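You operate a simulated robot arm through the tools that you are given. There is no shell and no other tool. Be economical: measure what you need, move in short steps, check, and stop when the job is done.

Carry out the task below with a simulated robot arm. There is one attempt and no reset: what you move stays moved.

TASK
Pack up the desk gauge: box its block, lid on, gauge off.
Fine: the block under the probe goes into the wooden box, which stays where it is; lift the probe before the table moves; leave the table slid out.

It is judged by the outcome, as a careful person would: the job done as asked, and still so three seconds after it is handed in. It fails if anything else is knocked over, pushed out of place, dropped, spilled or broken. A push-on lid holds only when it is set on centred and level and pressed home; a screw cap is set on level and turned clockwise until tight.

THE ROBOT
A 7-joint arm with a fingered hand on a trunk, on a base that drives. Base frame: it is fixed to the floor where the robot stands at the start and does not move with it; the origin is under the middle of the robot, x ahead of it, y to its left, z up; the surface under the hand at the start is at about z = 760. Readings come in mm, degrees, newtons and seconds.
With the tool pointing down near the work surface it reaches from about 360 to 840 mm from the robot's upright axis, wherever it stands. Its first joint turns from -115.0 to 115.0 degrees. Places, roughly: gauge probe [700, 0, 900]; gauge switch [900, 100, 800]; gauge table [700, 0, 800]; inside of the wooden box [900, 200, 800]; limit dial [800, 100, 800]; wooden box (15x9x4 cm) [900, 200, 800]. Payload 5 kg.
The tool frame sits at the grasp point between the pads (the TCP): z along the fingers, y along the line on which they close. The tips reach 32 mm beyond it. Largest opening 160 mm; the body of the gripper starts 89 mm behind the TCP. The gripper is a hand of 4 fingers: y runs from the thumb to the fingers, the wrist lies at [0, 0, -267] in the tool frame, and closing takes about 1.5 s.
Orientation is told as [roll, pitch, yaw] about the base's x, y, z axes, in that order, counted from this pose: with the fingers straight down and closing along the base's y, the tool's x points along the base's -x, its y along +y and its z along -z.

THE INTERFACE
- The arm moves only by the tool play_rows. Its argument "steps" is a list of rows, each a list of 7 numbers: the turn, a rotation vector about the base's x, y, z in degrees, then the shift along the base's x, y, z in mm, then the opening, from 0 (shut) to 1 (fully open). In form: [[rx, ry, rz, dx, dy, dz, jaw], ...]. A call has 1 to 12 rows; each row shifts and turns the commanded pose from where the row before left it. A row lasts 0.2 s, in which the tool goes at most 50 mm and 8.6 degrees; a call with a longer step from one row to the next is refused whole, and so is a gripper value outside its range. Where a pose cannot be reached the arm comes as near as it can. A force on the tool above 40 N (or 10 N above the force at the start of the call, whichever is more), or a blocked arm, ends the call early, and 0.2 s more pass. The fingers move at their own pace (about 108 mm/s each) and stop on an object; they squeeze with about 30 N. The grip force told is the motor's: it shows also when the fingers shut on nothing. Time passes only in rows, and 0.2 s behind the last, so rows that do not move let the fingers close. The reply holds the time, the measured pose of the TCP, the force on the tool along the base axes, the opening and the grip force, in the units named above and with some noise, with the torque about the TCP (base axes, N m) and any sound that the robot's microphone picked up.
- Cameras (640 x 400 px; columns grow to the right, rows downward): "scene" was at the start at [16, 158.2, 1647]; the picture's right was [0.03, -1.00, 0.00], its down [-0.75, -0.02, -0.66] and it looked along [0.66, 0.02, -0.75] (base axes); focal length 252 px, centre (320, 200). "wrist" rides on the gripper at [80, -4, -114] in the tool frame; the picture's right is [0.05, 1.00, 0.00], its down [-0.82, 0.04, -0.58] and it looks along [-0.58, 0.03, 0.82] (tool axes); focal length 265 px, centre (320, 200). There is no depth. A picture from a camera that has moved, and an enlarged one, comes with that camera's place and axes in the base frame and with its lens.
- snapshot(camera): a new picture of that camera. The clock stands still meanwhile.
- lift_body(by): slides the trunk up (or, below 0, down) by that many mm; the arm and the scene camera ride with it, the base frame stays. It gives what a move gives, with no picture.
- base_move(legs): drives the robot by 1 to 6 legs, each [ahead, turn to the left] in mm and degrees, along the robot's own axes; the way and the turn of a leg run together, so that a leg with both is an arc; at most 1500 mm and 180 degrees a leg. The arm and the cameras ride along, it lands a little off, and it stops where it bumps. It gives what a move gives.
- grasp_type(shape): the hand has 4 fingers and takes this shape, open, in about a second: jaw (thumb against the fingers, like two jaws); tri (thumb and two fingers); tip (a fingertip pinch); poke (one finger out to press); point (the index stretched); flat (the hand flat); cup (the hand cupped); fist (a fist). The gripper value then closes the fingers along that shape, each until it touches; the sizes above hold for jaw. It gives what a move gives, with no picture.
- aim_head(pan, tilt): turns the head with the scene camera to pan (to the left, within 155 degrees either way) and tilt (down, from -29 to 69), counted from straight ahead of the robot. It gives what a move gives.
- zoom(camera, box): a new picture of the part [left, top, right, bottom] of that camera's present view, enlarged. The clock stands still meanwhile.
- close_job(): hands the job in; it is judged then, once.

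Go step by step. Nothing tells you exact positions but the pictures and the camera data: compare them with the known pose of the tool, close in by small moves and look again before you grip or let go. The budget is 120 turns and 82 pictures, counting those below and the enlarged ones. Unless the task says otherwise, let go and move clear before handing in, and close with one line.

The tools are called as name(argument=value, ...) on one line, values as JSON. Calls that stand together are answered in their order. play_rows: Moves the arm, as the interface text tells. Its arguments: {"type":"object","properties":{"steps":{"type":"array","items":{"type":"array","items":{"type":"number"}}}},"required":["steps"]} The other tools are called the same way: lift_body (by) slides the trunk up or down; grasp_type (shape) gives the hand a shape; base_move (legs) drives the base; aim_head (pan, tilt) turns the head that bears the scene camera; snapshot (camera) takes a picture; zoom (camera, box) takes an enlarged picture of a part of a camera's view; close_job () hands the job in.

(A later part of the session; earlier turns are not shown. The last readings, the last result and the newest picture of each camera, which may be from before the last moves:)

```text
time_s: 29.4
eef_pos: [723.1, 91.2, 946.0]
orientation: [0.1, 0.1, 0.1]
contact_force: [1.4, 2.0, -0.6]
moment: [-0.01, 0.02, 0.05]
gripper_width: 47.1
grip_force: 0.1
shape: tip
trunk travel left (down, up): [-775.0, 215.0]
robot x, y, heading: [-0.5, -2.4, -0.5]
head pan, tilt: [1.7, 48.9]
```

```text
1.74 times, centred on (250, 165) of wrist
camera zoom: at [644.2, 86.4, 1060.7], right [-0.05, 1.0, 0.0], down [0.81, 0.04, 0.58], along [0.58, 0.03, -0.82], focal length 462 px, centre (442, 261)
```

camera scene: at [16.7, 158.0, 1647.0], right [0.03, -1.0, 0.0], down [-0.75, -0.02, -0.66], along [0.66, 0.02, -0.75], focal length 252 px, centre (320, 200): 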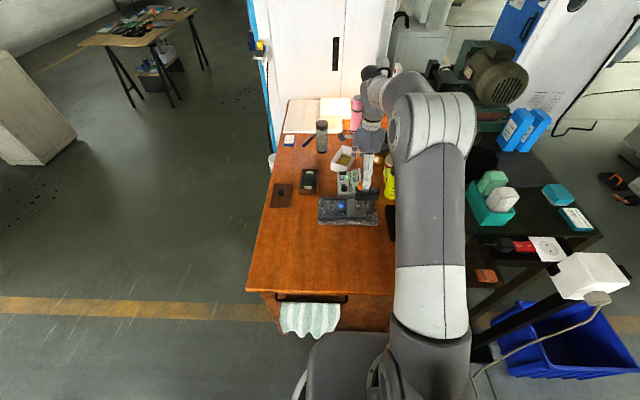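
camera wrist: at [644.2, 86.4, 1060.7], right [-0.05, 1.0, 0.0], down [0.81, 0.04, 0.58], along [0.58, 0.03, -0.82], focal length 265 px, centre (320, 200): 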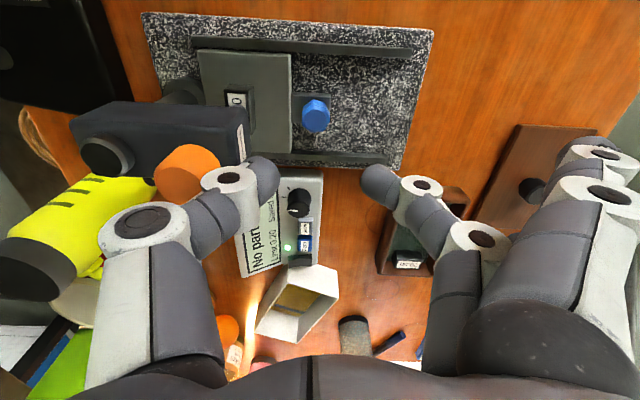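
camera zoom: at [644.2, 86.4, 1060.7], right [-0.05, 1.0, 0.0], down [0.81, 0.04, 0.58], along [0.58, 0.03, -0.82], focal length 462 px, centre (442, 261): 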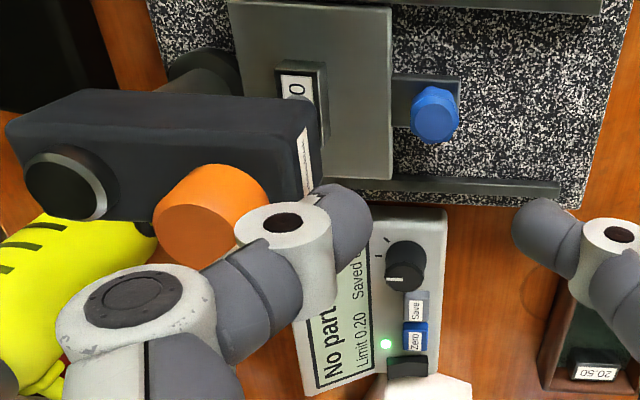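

My thumb brushed the orange knob and the probe came down partway. I'll back off, turn and lift it again.

play_rows(steps=[[0, 0, 0, 0, 40, 0, 0.3], [0, 0, 0, 0, 0, 45, 0.4], [0, 0, -8.2, 0, 0, 45, 0.4], [0, 0, -8.2, 0, 0, 0, 0.4], [0, 0, -8.2, 0, 0, 0, 0.4], [0, 0, -8.2, 0, 0, 0, 0.4], [0, 0, -8.2, 0, -14, 0, 0.4], [0, 0, -8.2, 0, -20, 0, 0.4], [0, 0, -8.2, 0, -20, 0, 0.4], [0, 0, -8.2, 0, -20, 0, 0.4], [0, 0, -8.2, 0, -20, 0, 0.4], [0, 0, -8.2, -2, -18, 0, 0.4]])

play_rows(steps=[[0, 0, -8, 0, 0, -10, 0.4], [0, 0, 0, 0, 0, 0, 0.4]])

zoom(camera="wrist", box=[220, 60, 420, 210])

```text
time_s: 32.0
eef_pos: [719.4, 19.7, 1035.9]
orientation: [0.1, -0.1, -82.0]
contact_force: [-0.1, -0.2, 0.9]
moment: [0.0, 0.01, -0.02]
gripper_width: 63.4
grip_force: 0.1
shape: tip
trunk travel left (down, up): [-775.0, 215.0]
robot x, y, heading: [-0.7, 1.9, -0.0]
head pan, tilt: [1.7, 48.9]
```

```text
time_s: 32.6
eef_pos: [720.2, 20.6, 1027.0]
orientation: [0.1, 0.0, -90.1]
contact_force: [0.8, -1.0, 0.0]
moment: [0.03, 0.0, 0.03]
gripper_width: 63.5
grip_force: 0.1
shape: tip
trunk travel left (down, up): [-775.0, 215.0]
robot x, y, heading: [-0.6, -3.6, 0.1]
head pan, tilt: [1.7, 48.9]
```

```text
2.67 times, centred on (320, 135) of wrist
camera zoom: at [717.5, 100.4, 1140.5], right [1.0, 0.05, 0.0], down [0.04, -0.82, 0.58], along [0.03, -0.58, -0.82], focal length 708 px, centre (320, 373)
```

zoom: 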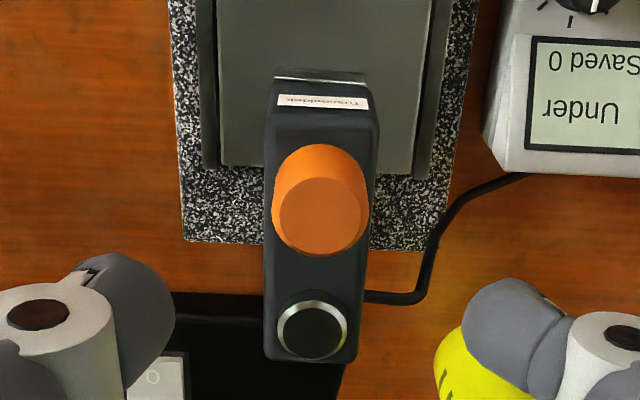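

The probe is down again as at the start (table unmoved). I'll repeat the lift with the same grip.

play_rows(steps=[[0, 0, 0, 0, 0, -35, 0.4], [0, 0, 0, 0, 0, -32, 0.4], [0, 0, 0, 0, 0, 0, 0.1], [0, 0, 0, 0, 0, 0, 0.1], [0, 0, 0, 0, 0, 0, 0.1], [0, 0, 0, 0, 0, 0, 0.1], [0, 0, 0, 0, 0, 5, 0.1], [0, 0, 0, 0, 0, 5, 0.1], [0, 0, 0, 0, 0, 5, 0.1], [0, 0, 0, 0, 0, 4, 0.1], [0, 0, 0, 0, 0, 3, 0.1], [0, 0, 0, 0, 0, 2, 0.1]])

play_rows(steps=[[0, 0, 0, 0, 0, 1, 0.1], [0, 0, 0, 0, 0, -2, 0.1], [0, 0, 0, 0, 0, 0, 0.3], [0, 0, 0, 0, 0, 0, 0.45], [0, 0, 0, 0, 0, 0, 0.45], [0, 0, 0, 0, 0, 40, 0.45], [0, 0, 0, 0, 0, 40, 0.45], [0, 0, 0, 0, 0, 0, 0.45]])

zoom(camera="wrist", box=[220, 60, 540, 260])

```text
time_s: 35.2
eef_pos: [719.7, 19.8, 982.2]
orientation: [-0.1, 0.0, -89.9]
contact_force: [1.1, -0.7, -7.1]
moment: [0.01, -0.1, 0.01]
gripper_width: 21.7
grip_force: 30.3
shape: tip
trunk travel left (down, up): [-775.0, 215.0]
robot x, y, heading: [-3.7, -1.0, -0.2]
head pan, tilt: [1.7, 48.9]
```

```text
time_s: 37.0
eef_pos: [719.4, 20.0, 1064.6]
orientation: [0.0, 0.1, -90.0]
contact_force: [0.5, 0.0, -0.2]
moment: [-0.01, 0.0, 0.0]
gripper_width: 71.4
grip_force: 0.1
shape: tip
trunk travel left (down, up): [-775.0, 215.0]
robot x, y, heading: [-1.2, -2.4, -0.3]
head pan, tilt: [1.7, 48.9]
```

```text
2.00 times, centred on (380, 160) of wrist
camera zoom: at [716.6, 100.4, 1178.1], right [1.0, 0.05, 0.0], down [0.04, -0.82, 0.58], along [0.03, -0.58, -0.82], focal length 531 px, centre (200, 280)
```

zoom: 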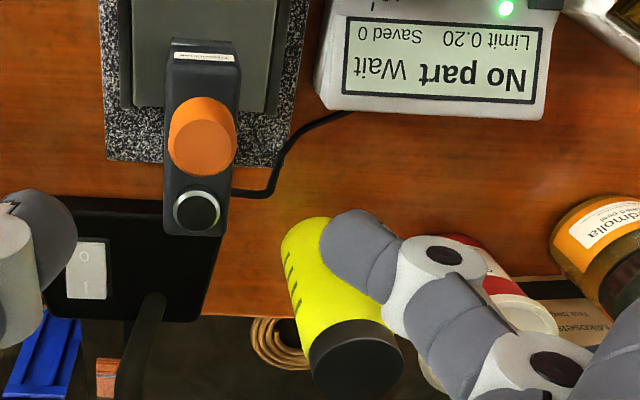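

Probe is up again. I'll regrip the blue knob at yaw about -48°, keeping the thumb clear of the gauge arm and the spare fingers clear of the display.

play_rows(steps=[[0, 0, 0, 1, 33, 0, 0.4], [0, 0, 0, 1, 32, 0, 0.4], [0, 0, 8.4, 0, 0, 0, 0.35], [0, 0, 8.4, 0, 0, 0, 0.35], [0, 0, 8.4, 0, 0, 0, 0.35], [0, 0, 8.4, 0, 0, 0, 0.35], [0, 0, 8.4, 0, 0, -20, 0.35], [0, 0, 0, 0, 0, -45, 0.35], [0, 0, 0, 0, 0, -45, 0.35], [0, 0, 0, 0, 0, -45, 0.35], [0, 0, 0, 0, 0, 0, 0.35]])

snapshot(camera="wrist")

zoom(camera="scene", box=[300, 150, 400, 230])

```text
time_s: 39.4
eef_pos: [723.3, 84.4, 908.6]
orientation: [0.1, -0.1, -48.0]
contact_force: [-0.2, 0.5, 0.0]
moment: [0.0, -0.01, -0.01]
gripper_width: 56.4
grip_force: 0.0
shape: tip
trunk travel left (down, up): [-775.0, 215.0]
robot x, y, heading: [2.6, 1.0, -0.1]
head pan, tilt: [1.7, 48.9]
```

```text
38 pictures are left
camera wrist: at [667.7, 141.2, 1021.9], right [0.71, 0.71, 0.0], down [0.58, -0.58, 0.58], along [0.41, -0.41, -0.82], focal length 265 px, centre (320, 200)
```

wrist: 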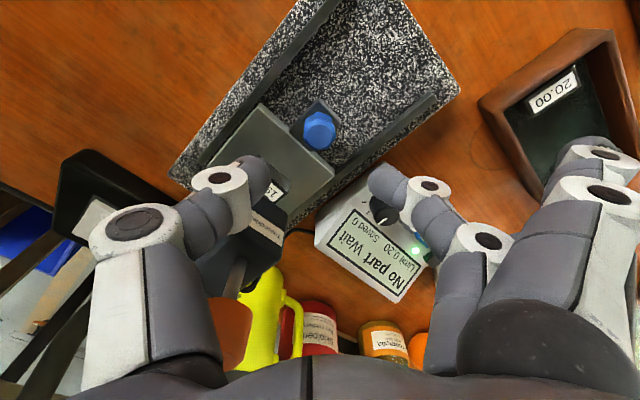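

```text
5.00 times, centred on (350, 190) of scene
camera zoom: at [15.8, 158.2, 1647.1], right [0.03, -1.0, 0.0], down [-0.75, -0.02, -0.66], along [0.66, 0.02, -0.75], focal length 1261 px, centre (170, 250)
```

zoom: 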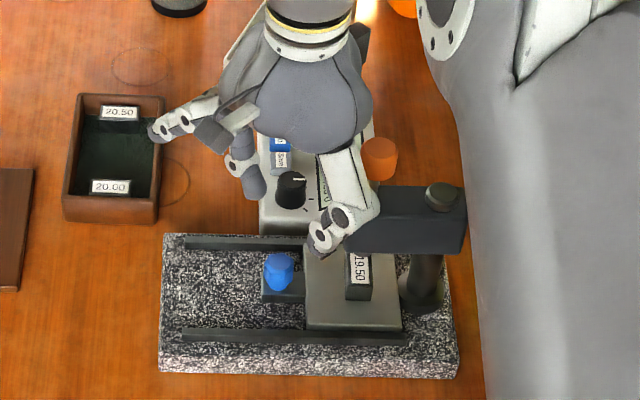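

play_rows(steps=[[0, 0, 0, 0, 0, -12, 0.3], [0, 0, 0, 0, 0, -12, 0.3], [0, 0, 0, 0, 0, -12, 0.3], [0, 0, 0, 0, 0, -12, 0.3], [0, 0, 0, 0, 0, -10, 0.25], [0, 0, 0, 0, 0, -10, 0.25], [0, 0, 0, 0, 0, 0, 0.25]])

snapshot(camera="wrist")

zoom(camera="scene", box=[300, 150, 400, 230])

```text
time_s: 41.0
eef_pos: [723.3, 85.3, 839.8]
orientation: [0.0, 0.0, -48.1]
contact_force: [-0.3, -0.1, -0.2]
moment: [0.0, -0.01, -0.01]
gripper_width: 40.5
grip_force: 0.0
shape: tip
trunk travel left (down, up): [-775.0, 215.0]
robot x, y, heading: [-1.4, 0.1, 0.3]
head pan, tilt: [1.7, 48.9]
```

```text
36 pictures are left
camera wrist: at [667.8, 142.1, 953.7], right [0.71, 0.71, 0.0], down [0.58, -0.58, 0.58], along [0.41, -0.41, -0.82], focal length 265 px, centre (320, 200)
```

wrist: 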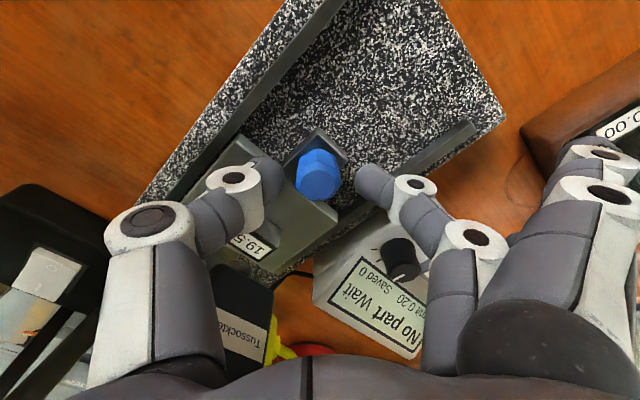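

```text
5.00 times, centred on (350, 190) of scene
camera zoom: at [16.0, 158.2, 1647.0], right [0.03, -1.0, 0.0], down [-0.75, -0.02, -0.66], along [0.66, 0.02, -0.75], focal length 1261 px, centre (170, 250)
```

zoom: 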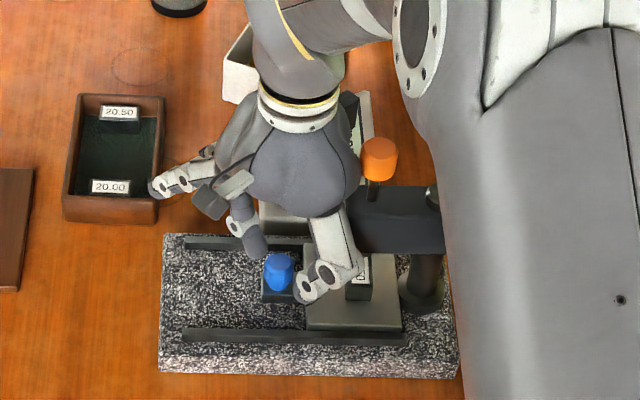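

play_rows(steps=[[0, 0, 0, 0, 0, -2, 0.05], [0, 0, 0, 0, 0, 0, 0.05], [0, 0, 0, 0, 0, 0, 0.05], [0, 0, 0, 0, 0, 0, 0.05], [0, 0, 0, 0, 4, 0, 0.05], [0, 0, 0, 0, 6, 0, 0.05], [0, 0, 0, 0, 6, 0, 0.05], [0, 0, 0, 0, 0, 0, 0.05]])

snapshot(camera="wrist")

zoom(camera="scene", box=[300, 150, 400, 230])

```text
time_s: 42.8
eef_pos: [722.5, 102.5, 837.3]
orientation: [0.0, 0.1, -47.9]
contact_force: [3.6, -1.1, -2.2]
moment: [0.0, -0.1, -0.06]
gripper_width: 18.5
grip_force: 30.1
shape: tip
trunk travel left (down, up): [-775.0, 215.0]
robot x, y, heading: [1.8, 0.4, -0.2]
head pan, tilt: [1.7, 48.9]
```

```text
34 pictures are left
camera wrist: at [667.6, 158.5, 952.3], right [0.71, 0.71, 0.0], down [0.58, -0.58, 0.58], along [0.41, -0.41, -0.82], focal length 265 px, centre (320, 200)
```

wrist: 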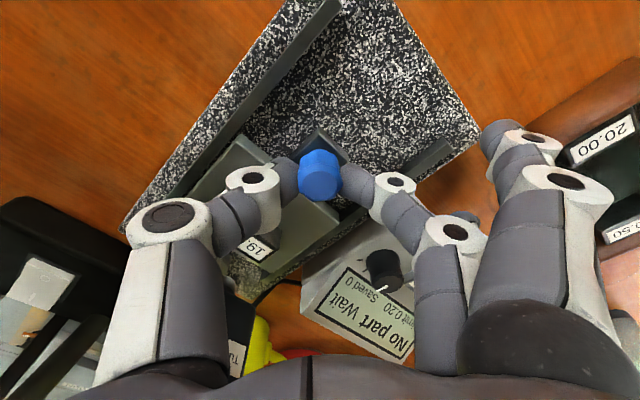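

```text
5.00 times, centred on (350, 190) of scene
camera zoom: at [16.6, 158.1, 1647.0], right [0.03, -1.0, 0.0], down [-0.75, -0.02, -0.66], along [0.66, 0.02, -0.75], focal length 1261 px, centre (170, 250)
```

zoom: 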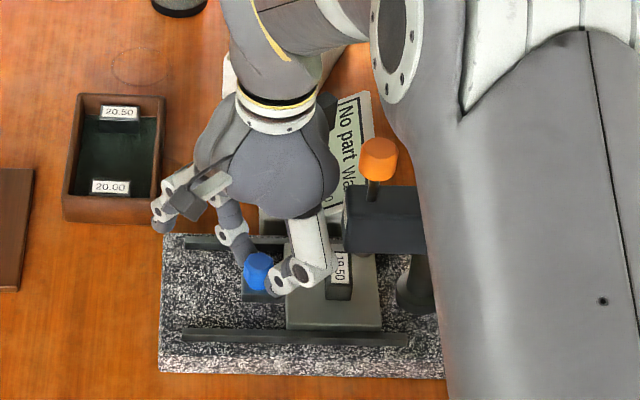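

The table slides smoothly. Continuing to its stop.

play_rows(steps=[[0, 0, 0, 0, 6, 0, 0.05], [0, 0, 0, 0, 6, 0, 0.05], [0, 0, 0, 0, 6, 0, 0.05], [0, 0, 0, 0, 6, 0, 0.05], [0, 0, 0, 0, 6, 0, 0.05], [0, 0, 0, 0, 6, 0, 0.05], [0, 0, 0, 0, 4, 0, 0.05], [0, 0, 0, 0, 4, 0, 0.05], [0, 0, 0, 0, 4, 0, 0.05], [0, 0, 0, 0, 0, 0, 0.05]])

zoom(camera="scene", box=[280, 150, 400, 230])

```text
time_s: 45.0
eef_pos: [723.4, 150.2, 838.3]
orientation: [-0.1, 0.0, -48.0]
contact_force: [3.4, -0.6, 0.9]
moment: [0.03, -0.15, -0.02]
gripper_width: 18.7
grip_force: 30.4
shape: tip
trunk travel left (down, up): [-775.0, 215.0]
robot x, y, heading: [0.5, -0.5, -0.1]
head pan, tilt: [1.7, 48.9]
```

```text
5.00 times, centred on (340, 190) of scene
camera zoom: at [16.5, 158.2, 1647.0], right [0.03, -1.0, 0.0], down [-0.75, -0.02, -0.66], along [0.66, 0.02, -0.75], focal length 1261 px, centre (220, 250)
```

zoom: 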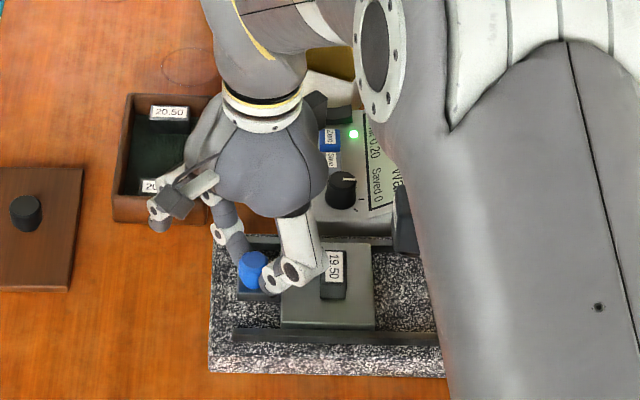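

play_rows(steps=[[0, 0, 0, 0, 4, 0, 0.05], [0, 0, 0, 0, 4, 0, 0.05], [0, 0, 0, 0, 4, 0, 0.05], [0, 0, 0, 0, 4, 0, 0.05], [0, 0, 0, 0, 4, 0, 0.05]])

```text
time_s: 46.2
eef_pos: [723.1, 170.8, 838.9]
orientation: [0.0, 0.0, -47.9]
contact_force: [5.9, -0.4, -3.3]
moment: [-0.01, -0.18, -0.05]
gripper_width: 18.9
grip_force: 30.0
shape: tip
trunk travel left (down, up): [-775.0, 215.0]
robot x, y, heading: [3.9, -2.5, -0.0]
head pan, tilt: [1.7, 48.9]
```

play_rows(steps=[[0, 0, 0, 0, 3, 0, 0.05], [0, 0, 0, 0, 3, 0, 0.05], [0, 0, 0, 0, 3, 0, 0.05], [0, 0, 0, 0, 3, 0, 0.05]])

snapshot(camera="wrist")

zoom(camera="scene", box=[280, 150, 400, 230])

```text
time_s: 47.2
eef_pos: [723.0, 178.8, 838.4]
orientation: [0.0, 0.0, -48.2]
contact_force: [1.8, -5.3, 0.8]
moment: [-0.08, -0.09, -0.09]
gripper_width: 18.7
grip_force: 30.1
shape: tip
trunk travel left (down, up): [-775.0, 215.0]
robot x, y, heading: [1.9, 2.0, 0.1]
head pan, tilt: [1.7, 48.9]
```

```text
31 pictures are left
camera wrist: at [667.8, 236.4, 952.2], right [0.71, 0.71, 0.0], down [0.58, -0.58, 0.58], along [0.41, -0.41, -0.82], focal length 265 px, centre (320, 200)
```

wrist: 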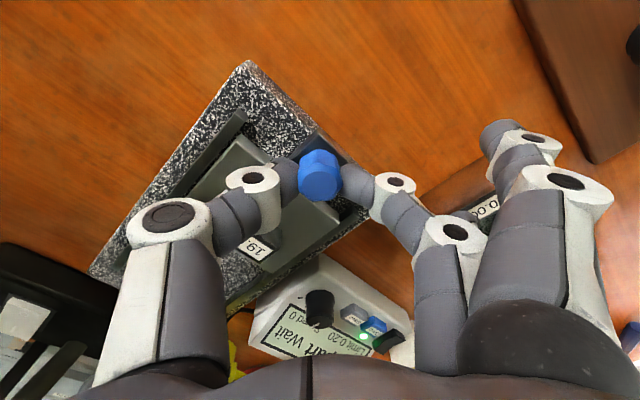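

```text
5.00 times, centred on (340, 190) of scene
camera zoom: at [16.2, 157.7, 1647.1], right [0.03, -1.0, 0.0], down [-0.75, -0.02, -0.66], along [0.66, 0.02, -0.75], focal length 1261 px, centre (220, 250)
```

zoom: 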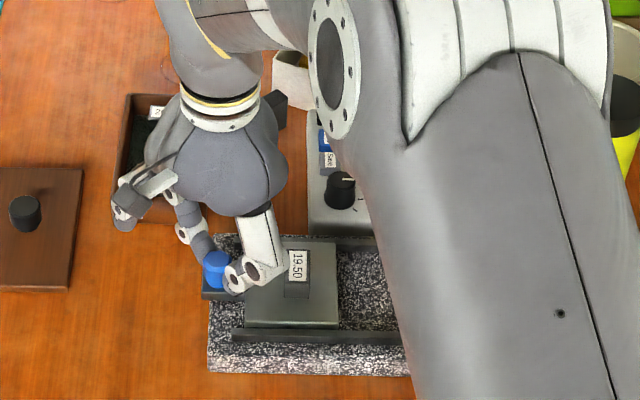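

The table is fully out (stop felt). I'll release the blue knob, rise, turn back to yaw -90 and go above the block to look.

play_rows(steps=[[0, 0, 0, 0, -3, 0, 0.15], [0, 0, 0, 0, 0, 0, 0.3], [0, 0, 0, 0, 0, 0, 0.35], [0, 0, 0, 0, 0, 30, 0.4], [0, 0, 0, 0, 0, 40, 0.4], [0, 0, 0, 0, 0, 30, 0.4], [0, 0, -8.4, 0, -10, 0, 0.4], [0, 0, -8.4, 0, -15, 0, 0.4], [0, 0, -8.4, -1, -15, 0, 0.4], [0, 0, -8.4, -1, -15, 0, 0.4], [0, 0, -8.4, 0, -15, 0, 0.4], [0, 0, 0, 0, 0, -30, 0.4]])

zoom(camera="wrist", box=[160, 80, 480, 280])

zoom(camera="scene", box=[280, 150, 400, 230])

```text
time_s: 49.8
eef_pos: [721.2, 107.6, 908.3]
orientation: [0.1, 0.1, -90.0]
contact_force: [0.2, -0.2, -0.5]
moment: [0.03, 0.0, -0.02]
gripper_width: 63.6
grip_force: 0.1
shape: tip
trunk travel left (down, up): [-775.0, 215.0]
robot x, y, heading: [1.3, 0.2, -0.0]
head pan, tilt: [1.7, 48.9]
```

```text
2.00 times, centred on (320, 180) of wrist
camera zoom: at [718.9, 188.1, 1021.9], right [1.0, 0.05, 0.0], down [0.04, -0.81, 0.58], along [0.03, -0.58, -0.82], focal length 531 px, centre (320, 240)
```

zoom: 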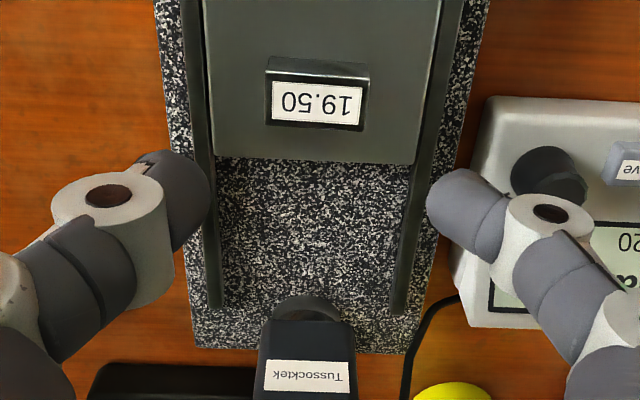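

```text
5.00 times, centred on (340, 190) of scene
camera zoom: at [16.8, 158.5, 1647.0], right [0.03, -1.0, 0.0], down [-0.75, -0.02, -0.66], along [0.66, 0.02, -0.75], focal length 1261 px, centre (220, 250)
```

zoom: 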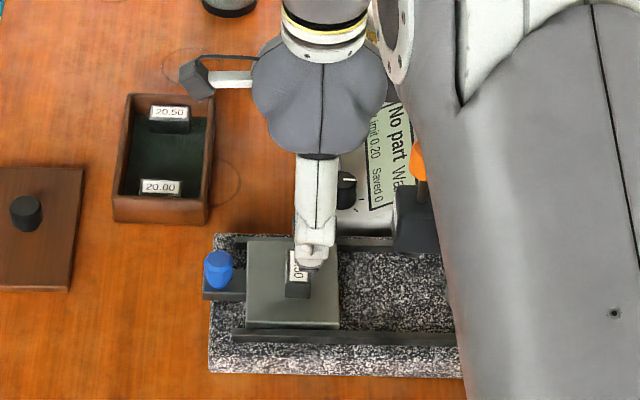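

The block (about 37×19×20 mm, top z≈822) is at [721, 112]. The wooden box is ~925 mm from me – out of reach from here – and the desk edge blocks driving forward, so I'll raise and retract the arm and drive round to the desk's left side.

play_rows(steps=[[0, 0, 0, 0, 0, 45, 0.4], [0, 0, 0, 0, 0, 45, 0.4], [0, 0, 0, 0, 0, 48, 0.4], [0, 0, 0, 0, 0, 48, 0.4], [0, 0, 0, 0, 0, 48, 0.4], [0, 0, 0, -45, 0, 10, 0.4], [0, 0, 0, -45, 0, 0, 0.4], [0, 0, 0, -45, 0, 0, 0.4], [0, 0, 0, -45, 0, 0, 0.4], [0, 0, 0, -45, 0, 0, 0.4]])

base_move(legs=[[-150, 0], [0, 90], [880, 0], [0, -90], [950, 0], [0, -90]])

snapshot(camera="scene")

```text
time_s: 52.0
eef_pos: [493.9, 107.3, 1151.7]
orientation: [0.1, 0.0, -90.1]
contact_force: [-1.1, 0.8, 0.6]
moment: [0.0, -0.04, -0.02]
gripper_width: 63.6
grip_force: 0.1
shape: tip
trunk travel left (down, up): [-775.0, 215.0]
robot x, y, heading: [0.3, 3.4, 0.2]
head pan, tilt: [1.7, 48.9]
```

```text
time_s: 59.4
eef_pos: [-249.9, 880.8, 1160.8]
orientation: [1.1, -0.1, -0.5]
contact_force: [-1.5, 0.5, -1.5]
moment: [-0.01, -0.05, 0.02]
gripper_width: 63.9
grip_force: 0.1
shape: tip
trunk travel left (down, up): [-775.0, 215.0]
robot x, y, heading: [-144.3, 404.2, 89.5]
head pan, tilt: [1.7, 48.9]
stopped in leg 3: the robot was blocked; the commanded pose is now the measured one
```

```text
27 pictures are left
camera scene: at [-306.6, 417.1, 1647.2], right [1.0, 0.02, 0.0], down [0.02, -0.75, -0.66], along [-0.01, 0.66, -0.75], focal length 252 px, centre (320, 200)
```

scene: 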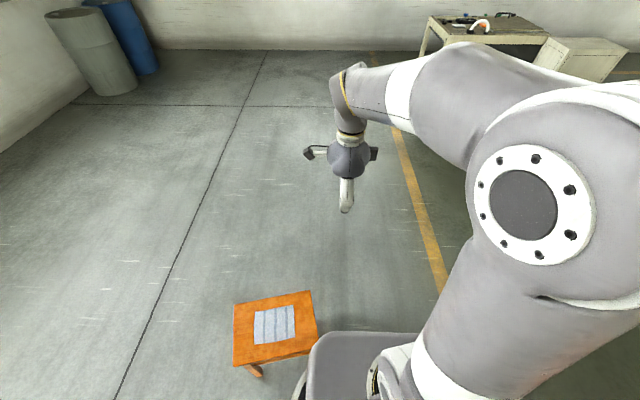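

I bumped against a low stool that stood out of view. I'll back off a little, shift right, and go past it with clearance.

base_move(legs=[[-70, 0], [0, -90], [125, 0], [0, 90]])

snapshot(camera="scene")

```text
time_s: 68.8
eef_pos: [-115.7, 818.3, 1156.1]
orientation: [0.7, 0.0, -1.5]
contact_force: [-0.1, 0.9, -0.7]
moment: [-0.03, -0.01, -0.03]
gripper_width: 63.7
grip_force: 0.0
shape: tip
trunk travel left (down, up): [-775.0, 215.0]
robot x, y, heading: [-19.5, 336.3, 88.6]
head pan, tilt: [1.7, 48.9]
```

```text
26 pictures are left
camera scene: at [-180.5, 357.7, 1647.0], right [1.0, 0.0, 0.0], down [0.0, -0.75, -0.66], along [0.0, 0.66, -0.75], focal length 252 px, centre (320, 200)
```

scene: 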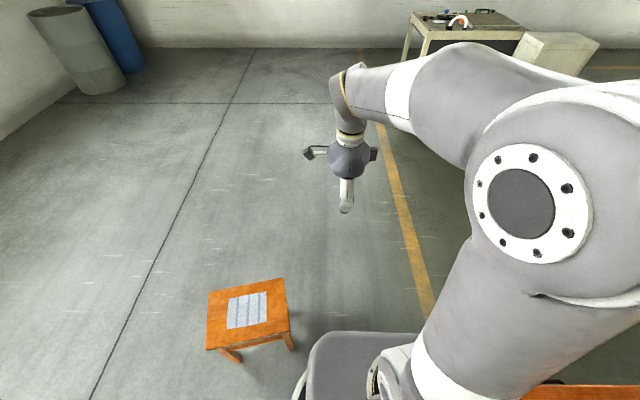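

base_move(legs=[[560, 1.4], [0, -90], [820, 0], [0, -90]])

snapshot(camera="scene")

```text
time_s: 70.8
eef_pos: [-114.6, 1055.6, 1160.5]
orientation: [1.2, 0.0, -0.7]
contact_force: [-0.3, 1.4, 0.0]
moment: [-0.13, -0.02, -0.03]
gripper_width: 63.7
grip_force: 0.1
shape: tip
trunk travel left (down, up): [-775.0, 215.0]
robot x, y, heading: [-15.3, 587.9, 88.9]
head pan, tilt: [1.7, 48.9]
stopped in leg 1: the robot was blocked; the commanded pose is now the measured one
```

```text
25 pictures are left
camera scene: at [-175.3, 606.9, 1647.0], right [1.0, 0.01, 0.0], down [0.01, -0.75, -0.66], along [-0.01, 0.66, -0.75], focal length 252 px, centre (320, 200)
```

scene: 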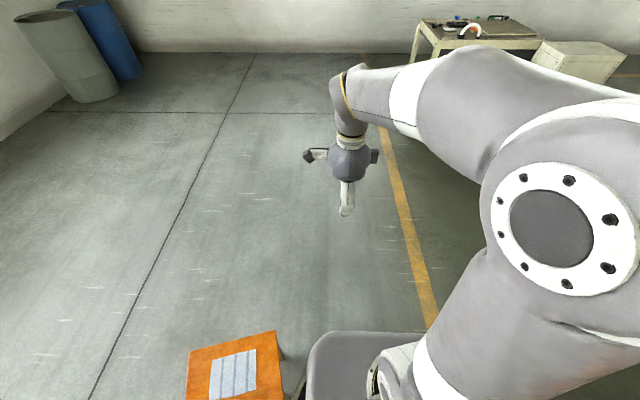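

aim_head(pan=20, tilt=69)

snapshot(camera="scene")

```text
time_s: 71.6
eef_pos: [-114.1, 1058.6, 1160.1]
orientation: [1.3, -0.1, -0.9]
contact_force: [-0.6, -0.6, 0.4]
moment: [-0.01, 0.01, 0.04]
gripper_width: 63.8
grip_force: 0.1
shape: tip
trunk travel left (down, up): [-775.0, 215.0]
robot x, y, heading: [-16.1, 586.2, 88.9]
head pan, tilt: [20.0, 68.8]
```

```text
24 pictures are left
camera scene: at [-192.2, 584.9, 1623.6], right [0.95, 0.33, 0.0], down [0.3, -0.88, -0.36], along [-0.12, 0.34, -0.93], focal length 252 px, centre (320, 200)
```

scene: 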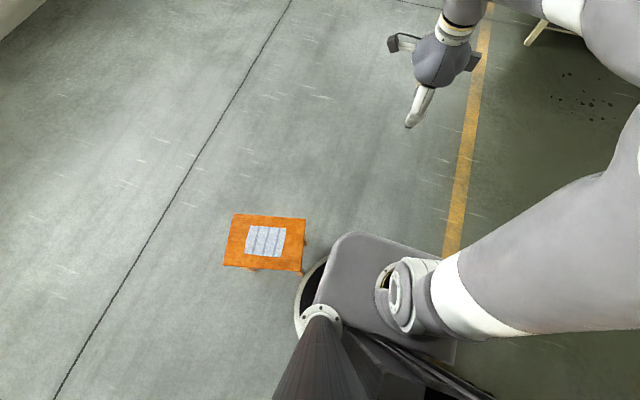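

The round base is just brushing the stool's right side; the stool hasn't moved. I'll back off and go diagonally between stool and desk corner.

base_move(legs=[[-60, 0], [0, -34], [450, 0], [0, -55], [570, 0], [0, -90]])

aim_head(pan=10, tilt=50)

snapshot(camera="scene")

```text
time_s: 85.7
eef_pos: [922.2, 414.4, 1160.0]
orientation: [1.4, -0.1, 179.1]
contact_force: [-0.3, 0.1, -0.9]
moment: [0.0, -0.03, -0.04]
gripper_width: 63.7
grip_force: 0.2
shape: tip
trunk travel left (down, up): [-775.0, 215.0]
robot x, y, heading: [821.3, 884.2, -90.9]
head pan, tilt: [20.0, 68.8]
```

```text
time_s: 86.5
eef_pos: [923.0, 415.2, 1161.4]
orientation: [1.3, 0.0, 179.1]
contact_force: [0.0, -0.1, 0.7]
moment: [-0.04, 0.02, 0.02]
gripper_width: 63.9
grip_force: 0.0
shape: tip
trunk travel left (down, up): [-775.0, 215.0]
robot x, y, heading: [823.4, 884.2, -91.4]
head pan, tilt: [10.0, 50.0]
```

```text
23 pictures are left
camera scene: at [990.0, 864.5, 1645.5], right [-0.99, -0.16, 0.0], down [-0.12, 0.76, -0.64], along [0.1, -0.63, -0.77], focal length 252 px, centre (320, 200)
```

scene: 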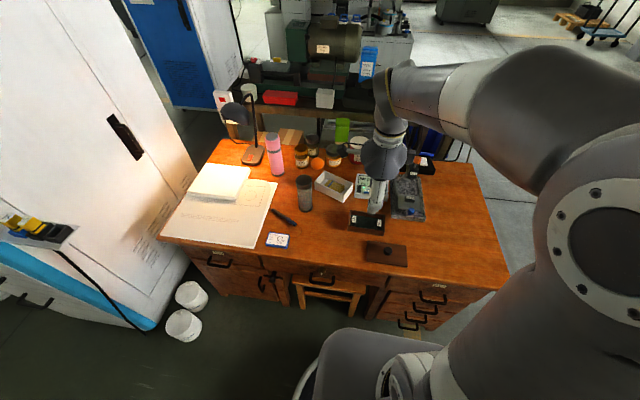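

I'm now on the left side; everything is within reach. I'll turn the hand to yaw -90 and go back above the block.

play_rows(steps=[[-1.3, 0, 0, -17, -25, 0, 0.4], [0, 0, 8.2, -17, -25, 0, 0.4], [0, 0, 8.2, -17, -25, 0, 0.4], [0, 0, 8.2, -17, -25, 0, 0.4], [0, 0, 8.2, -17, -25, 0, 0.4], [0, 0, 8.2, -17, -25, 0, 0.4], [0, 0, 8.2, -17, -25, 0, 0.4], [0, 0, 8.2, -17, -25, 0, 0.4], [0, 0, 8.2, -17, -25, 0, 0.4], [0, 0, 8.2, -17, -25, 0, 0.4], [0, 0, 8.2, -16, -26, 0, 0.4], [0, 0, 8.2, -15, -26, 0, 0.4]])

play_rows(steps=[[0, 0, 0.7, 0, 0, -45, 0.4], [0, 0, 0, 0, 0, -45, 0.4], [0, 0, 0, 0, 0, -45, 0.4], [0, 0, 0, 0, 0, -45, 0.4], [0, 0, 0, 0, 0, -30, 0.4], [0, 0, 0, 0, 0, -30, 0.4], [0, 0, 0, 0, 0, 0, 0.4]])

snapshot(camera="wrist")

```text
time_s: 89.1
eef_pos: [720.6, 112.0, 1160.1]
orientation: [2.5, 0.2, -90.6]
contact_force: [-0.4, -1.5, 0.1]
moment: [0.04, -0.02, -0.03]
gripper_width: 63.8
grip_force: 0.1
shape: tip
trunk travel left (down, up): [-775.0, 215.0]
robot x, y, heading: [822.7, 883.4, -91.2]
head pan, tilt: [10.0, 50.0]
```

```text
time_s: 90.7
eef_pos: [720.7, 112.8, 920.4]
orientation: [2.6, 0.0, -90.0]
contact_force: [1.1, -0.3, 0.7]
moment: [0.0, 0.02, -0.03]
gripper_width: 64.0
grip_force: 0.1
shape: tip
trunk travel left (down, up): [-775.0, 215.0]
robot x, y, heading: [822.8, 883.3, -91.2]
head pan, tilt: [10.0, 50.0]
```

```text
22 pictures are left
camera wrist: at [713.5, 193.1, 1034.1], right [1.0, 0.05, 0.04], down [0.02, -0.82, 0.58], along [0.07, -0.58, -0.81], focal length 265 px, centre (320, 200)
```

wrist: 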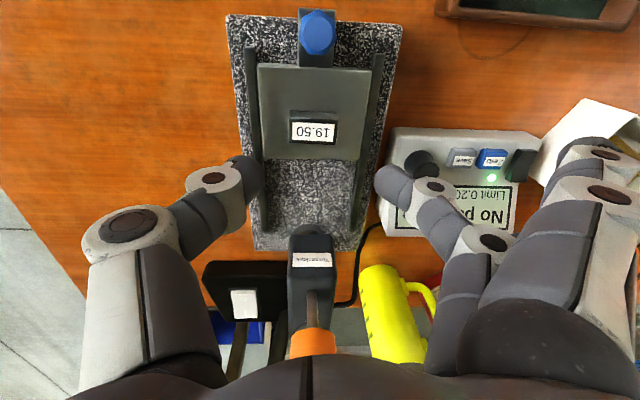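

A 2.5° tilt came from the base moves; I'll correct it while descending.

play_rows(steps=[[0, 2.5, 0, 0.7, -0.5, -25, 0.4], [0, 0, 0, 0, 0, -25, 0.4], [0, 0, 0, 0, 0, 0, 0.4]])

zoom(camera="wrist", box=[180, 80, 500, 280])

```text
time_s: 91.5
eef_pos: [722.6, 110.7, 871.5]
orientation: [0.2, -0.1, -90.1]
contact_force: [-0.1, -0.4, -0.9]
moment: [-0.02, 0.01, 0.02]
gripper_width: 64.0
grip_force: 0.0
shape: tip
trunk travel left (down, up): [-775.0, 215.0]
robot x, y, heading: [820.3, 886.4, -91.2]
head pan, tilt: [10.0, 50.0]
```

```text
2.00 times, centred on (340, 180) of wrist
camera zoom: at [720.2, 192.0, 984.3], right [1.0, 0.05, 0.0], down [0.04, -0.82, 0.58], along [0.03, -0.58, -0.82], focal length 531 px, centre (280, 240)
```

zoom: 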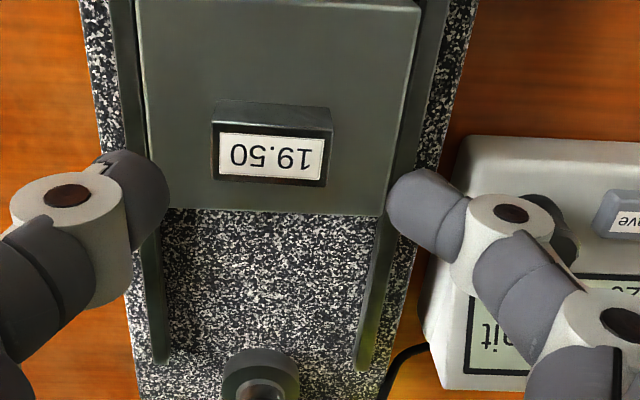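

play_rows(steps=[[0, 0, 0, -1, 6, -12, 0.4], [0, 0, 0, 0, 0, -12, 0.35], [0, 0, 0, 0, 0, 0, 0.15], [0, 0, 0, 0, 0, 0, 0.1], [0, 0, 0, 0, 0, 0, 0.1], [0, 0, 0, 0, 0, 0, 0.1], [0, 0, 0, 0, 0, 0, 0.1]])

snapshot(camera="wrist")

```text
time_s: 93.1
eef_pos: [721.2, 117.2, 846.4]
orientation: [0.2, 0.0, -90.0]
contact_force: [0.0, 0.5, 0.7]
moment: [-0.02, 0.01, -0.08]
gripper_width: 33.1
grip_force: 30.2
shape: tip
trunk travel left (down, up): [-775.0, 215.0]
robot x, y, heading: [823.7, 882.1, -90.9]
head pan, tilt: [10.0, 50.0]
```

```text
20 pictures are left
camera wrist: at [719.2, 197.3, 960.4], right [1.0, 0.05, 0.0], down [0.04, -0.82, 0.58], along [0.03, -0.58, -0.82], focal length 265 px, centre (320, 200)
```

wrist: 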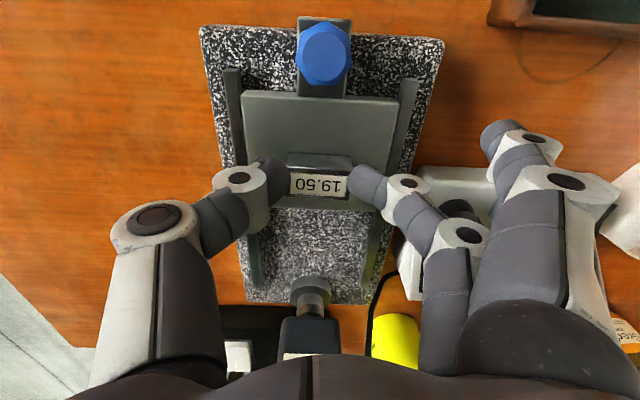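

play_rows(steps=[[0, 0, 0, 0, 0, 4, 0.1], [0, 0, 0, 0, 0, 10, 0.1], [0, 0, 0, 0, 0, 20, 0.1], [0, 0, 0, 0, 0, 25, 0.1], [0, 0, 0, 0, 5, 20, 0.1], [0, 0, 0, 0, 0, 0, 0.1]])

zoom(camera="wrist", box=[180, 80, 500, 280])

```text
time_s: 94.5
eef_pos: [721.1, 125.2, 925.0]
orientation: [0.2, 0.1, -90.0]
contact_force: [0.0, -0.5, -1.5]
moment: [0.02, 0.0, -0.03]
gripper_width: 33.2
grip_force: 29.9
shape: tip
trunk travel left (down, up): [-775.0, 215.0]
robot x, y, heading: [822.5, 884.5, -91.0]
head pan, tilt: [10.0, 50.0]
```

```text
2.00 times, centred on (340, 180) of wrist
camera zoom: at [719.7, 204.3, 1039.3], right [1.0, 0.05, 0.0], down [0.04, -0.82, 0.58], along [0.03, -0.58, -0.82], focal length 531 px, centre (280, 240)
```

zoom: 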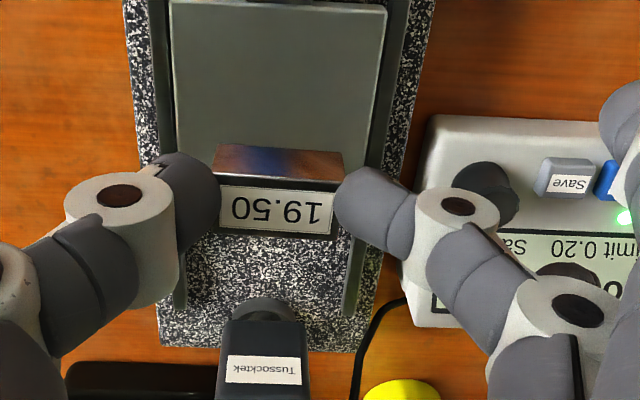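

The block is held level. Now I carry it above the wooden box and look.

play_rows(steps=[[0, 0, 0, 0, 40, 10, 0.1], [0, 0, 0, 20, 40, 10, 0.1], [0, 0, 0, 40, 20, 0, 0.1], [0, 0, 0, 40, 8, 0, 0.1], [0, 0, 0, 40, 5, 0, 0.1], [0, 0, 0, 38, 2, 0, 0.1], [0, 0, 0, 0, 0, 0, 0.1]])

snapshot(camera="wrist")

zoom(camera="scene", box=[310, 170, 440, 270])

```text
time_s: 96.1
eef_pos: [898.4, 240.1, 944.9]
orientation: [0.1, 0.0, -90.1]
contact_force: [-0.5, -0.4, -1.4]
moment: [0.0, 0.0, 0.01]
gripper_width: 33.1
grip_force: 29.9
shape: tip
trunk travel left (down, up): [-775.0, 215.0]
robot x, y, heading: [822.8, 882.0, -91.0]
head pan, tilt: [10.0, 50.0]
```

```text
18 pictures are left
camera wrist: at [895.7, 319.7, 1058.1], right [1.0, 0.05, 0.0], down [0.04, -0.82, 0.58], along [0.03, -0.58, -0.82], focal length 265 px, centre (320, 200)
```

wrist: 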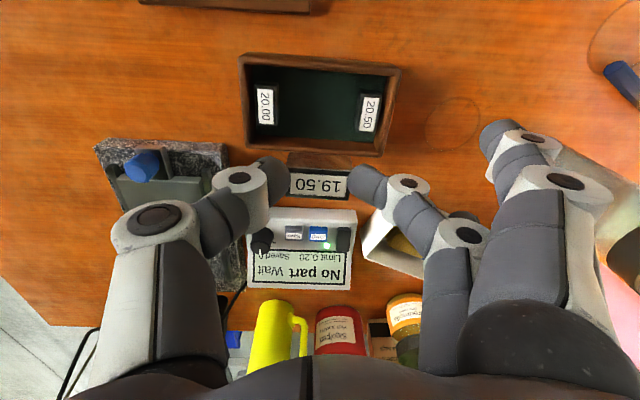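

```text
4.00 times, centred on (375, 220) of scene
camera zoom: at [989.6, 864.3, 1645.6], right [-0.99, -0.16, 0.0], down [-0.12, 0.76, -0.64], along [0.1, -0.63, -0.77], focal length 1009 px, centre (100, 120)
```

zoom: 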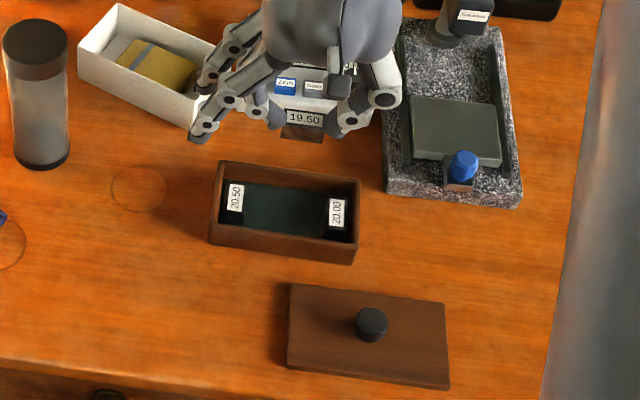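

Box centre is about [899.5, 241], free gap x 853–940, box yaw about -2.7°. I'll align and lower in steps.

play_rows(steps=[[0, 0, -2.7, 1.5, 5.5, -30, 0.1], [0, 0, 0, 0, 0, -35, 0.1], [0, 0, 0, 0, 0, -30, 0.1], [0, 0, 0, 0, 0, -10, 0.1], [0, 0, 0, 0, 0, -10, 0.1], [0, 0, 0, 0, 0, 0, 0.1]])

snapshot(camera="wrist")

zoom(camera="scene", box=[340, 190, 410, 250])

```text
time_s: 97.5
eef_pos: [900.2, 244.4, 830.7]
orientation: [0.1, -0.1, -92.7]
contact_force: [-0.4, 0.3, -0.2]
moment: [0.01, -0.03, 0.0]
gripper_width: 33.2
grip_force: 30.1
shape: tip
trunk travel left (down, up): [-775.0, 215.0]
robot x, y, heading: [822.7, 884.1, -91.0]
head pan, tilt: [10.0, 50.0]
```

```text
16 pictures are left
camera wrist: at [901.3, 325.2, 943.7], right [1.0, 0.0, 0.0], down [0.0, -0.82, 0.58], along [0.0, -0.58, -0.82], focal length 265 px, centre (320, 200)
```

wrist: 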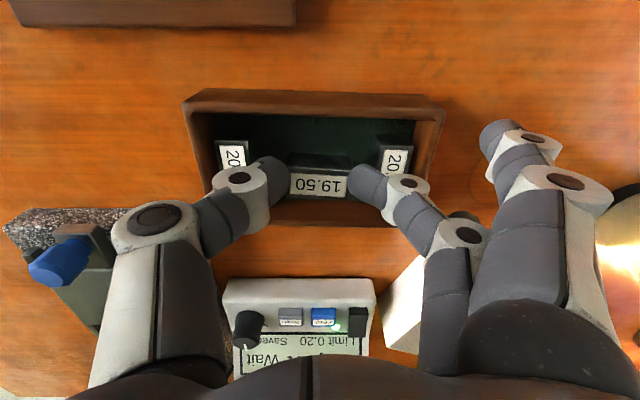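

```text
6.67 times, centred on (375, 220) of scene
camera zoom: at [989.9, 864.3, 1645.5], right [-0.99, -0.16, 0.0], down [-0.12, 0.76, -0.64], along [0.1, -0.63, -0.77], focal length 1682 px, centre (-47, 67)
```

zoom: 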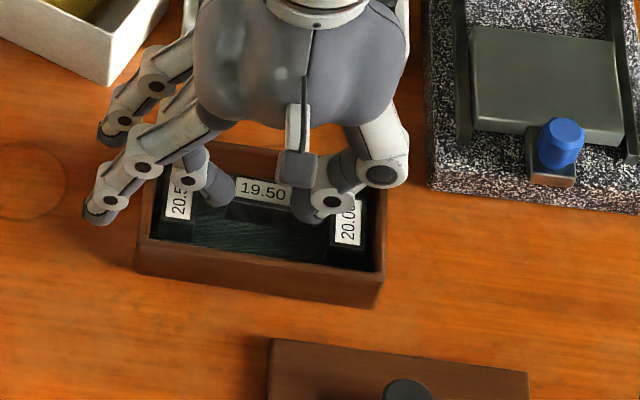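

play_rows(steps=[[0, 0, 0, 0, 0.5, -4, 0.1], [0, 0, 0, 0, 0, -4, 0.1], [0, 0, 0, 0, 0, -3, 0.1], [0, 0, 0, 0, 0, 0, 0.1]])

zoom(camera="wrist", box=[170, 80, 470, 260])

```text
time_s: 98.5
eef_pos: [900.1, 245.5, 819.8]
orientation: [0.1, 0.0, -92.8]
contact_force: [0.4, -0.9, -0.8]
moment: [0.02, 0.0, -0.01]
gripper_width: 33.2
grip_force: 29.7
shape: tip
trunk travel left (down, up): [-775.0, 215.0]
robot x, y, heading: [827.3, 883.4, -90.9]
head pan, tilt: [10.0, 50.0]
```

```text
2.13 times, centred on (320, 170) of wrist
camera zoom: at [901.4, 325.0, 933.3], right [1.0, 0.0, 0.0], down [0.0, -0.82, 0.58], along [0.0, -0.58, -0.82], focal length 566 px, centre (320, 264)
```

zoom: 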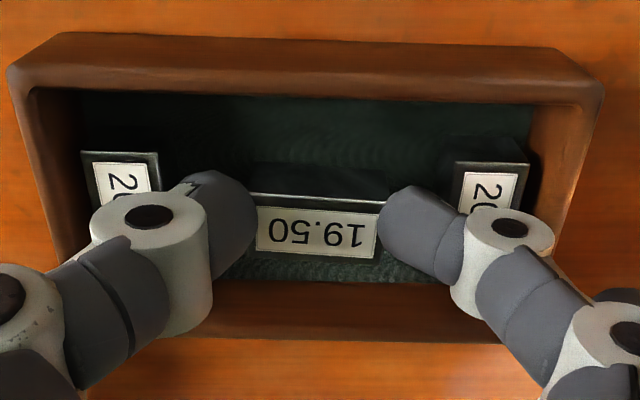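

play_rows(steps=[[0, 0, 0, 0, 2, -2, 0.1], [0, 0, 0, 0, 0, -2, 0.1], [0, 0, 0, 0, 0, -1, 0.1], [0, 0, 0, 0, 0, 0, 0.1]])

play_rows(steps=[[0, 0, 0, 0, 0, -1.5, 0.1], [0, 0, 0, 0, 0, 0, 0.1]])

```text
time_s: 99.5
eef_pos: [900.8, 247.7, 814.8]
orientation: [0.1, 0.0, -92.7]
contact_force: [0.2, -0.6, -2.1]
moment: [0.01, -0.02, 0.04]
gripper_width: 33.1
grip_force: 30.0
shape: tip
trunk travel left (down, up): [-775.0, 215.0]
robot x, y, heading: [824.4, 886.6, -91.1]
head pan, tilt: [10.0, 50.0]
```

```text
time_s: 100.1
eef_pos: [899.3, 246.8, 813.0]
orientation: [0.2, 0.0, -92.6]
contact_force: [0.1, 0.8, -0.8]
moment: [0.01, -0.05, 0.01]
gripper_width: 33.0
grip_force: 29.9
shape: tip
trunk travel left (down, up): [-775.0, 215.0]
robot x, y, heading: [826.0, 884.8, -91.0]
head pan, tilt: [10.0, 50.0]
```

play_rows(steps=[[0, 0, 0, 0, 0, -1.5, 0.1], [0, 0, 0, 0, 0, -1, 0.1], [0, 0, 0, 0, 0, 0, 0.1]])

play_rows(steps=[[0, 0, 0, 0, 0, -1, 0.1], [0, 0, 0, 0, 0, -1, 0.1], [0, 0, 0, 0, 0, 0, 0.1]])

zoom(camera="wrist", box=[170, 80, 470, 260])

```text
time_s: 100.9
eef_pos: [901.0, 246.6, 810.1]
orientation: [0.0, -0.1, -92.8]
contact_force: [-0.6, 0.4, 1.3]
moment: [0.01, 0.0, -0.02]
gripper_width: 33.3
grip_force: 29.8
shape: tip
trunk travel left (down, up): [-775.0, 215.0]
robot x, y, heading: [822.9, 882.4, -91.0]
head pan, tilt: [10.0, 50.0]
```

```text
time_s: 101.7
eef_pos: [901.1, 245.5, 809.3]
orientation: [0.0, 0.0, -92.8]
contact_force: [0.1, 1.9, 8.6]
moment: [0.0, 0.05, -0.03]
gripper_width: 33.8
grip_force: 30.4
shape: tip
trunk travel left (down, up): [-775.0, 215.0]
robot x, y, heading: [821.3, 878.0, -91.2]
head pan, tilt: [10.0, 50.0]
```

```text
2.13 times, centred on (320, 170) of wrist
camera zoom: at [902.2, 327.1, 923.3], right [1.0, 0.0, 0.0], down [0.0, -0.82, 0.58], along [0.0, -0.58, -0.82], focal length 566 px, centre (320, 264)
```

zoom: 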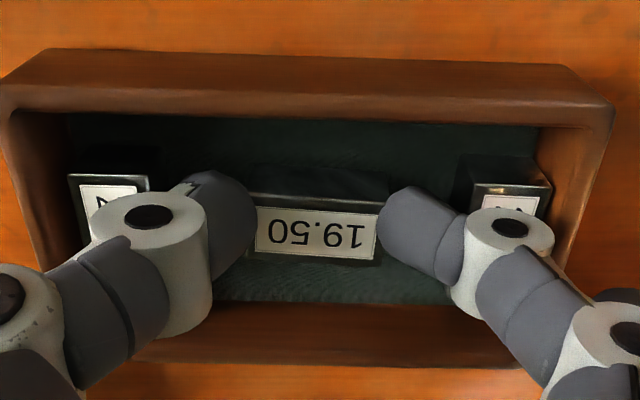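

The block rests on the floor of the box. Releasing and rising.

play_rows(steps=[[0, 0, 0, 0, 0, 1, 0.15], [0, 0, 0, 0, 0, 0, 0.26], [0, 0, 0, 0, 0, 0, 0.26], [0, 0, 0, 0, 0, 10, 0.26], [0, 0, 0, 0, 0, 20, 0.3], [0, 0, 0, 0, 0, 40, 0.4], [0, 0, 0, 0, 0, 45, 0.4], [0, 0, 0, 0, 0, 45, 0.4]])

snapshot(camera="wrist")

```text
time_s: 103.5
eef_pos: [901.2, 247.8, 969.7]
orientation: [0.1, 0.1, -92.7]
contact_force: [0.0, 0.7, -0.2]
moment: [-0.01, 0.03, 0.06]
gripper_width: 63.4
grip_force: 0.1
shape: tip
trunk travel left (down, up): [-775.0, 215.0]
robot x, y, heading: [822.4, 884.0, -90.8]
head pan, tilt: [10.0, 50.0]
```

```text
12 pictures are left
camera wrist: at [901.4, 327.4, 1084.0], right [1.0, 0.0, 0.0], down [0.0, -0.82, 0.58], along [0.0, -0.58, -0.82], focal length 265 px, centre (320, 200)
```

wrist: 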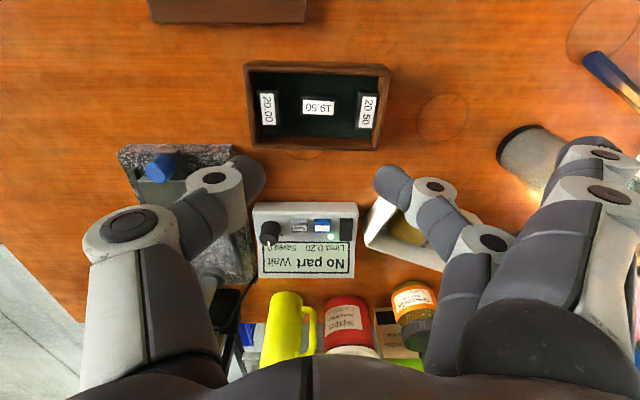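

The block sits neatly in the box between the others. Next the lid: going above it (about [808, 368]).

play_rows(steps=[[0, 0, 2.7, -23, 31, 0, 0.4], [0, 0, 0, -23, 31, 0, 0.4], [0, 0, 0, -23, 31, -10, 0.4], [0, 0, 0, -23, 31, -30, 0.4], [0, 0, 0, 0, 0, -20, 0.4], [0, 0, 0, 0, 0, 0, 0.4]])

snapshot(camera="wrist")

```text
time_s: 104.9
eef_pos: [808.1, 370.8, 908.4]
orientation: [0.1, 0.0, -90.0]
contact_force: [-0.6, 0.6, 0.3]
moment: [-0.02, -0.01, -0.01]
gripper_width: 63.5
grip_force: 0.2
shape: tip
trunk travel left (down, up): [-775.0, 215.0]
robot x, y, heading: [820.7, 882.2, -91.0]
head pan, tilt: [10.0, 50.0]
```

```text
11 pictures are left
camera wrist: at [805.9, 450.6, 1022.5], right [1.0, 0.05, 0.0], down [0.04, -0.82, 0.58], along [0.03, -0.58, -0.82], focal length 265 px, centre (320, 200)
```

wrist: 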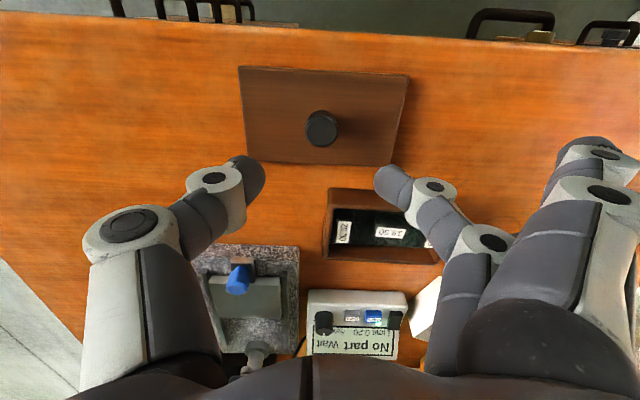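

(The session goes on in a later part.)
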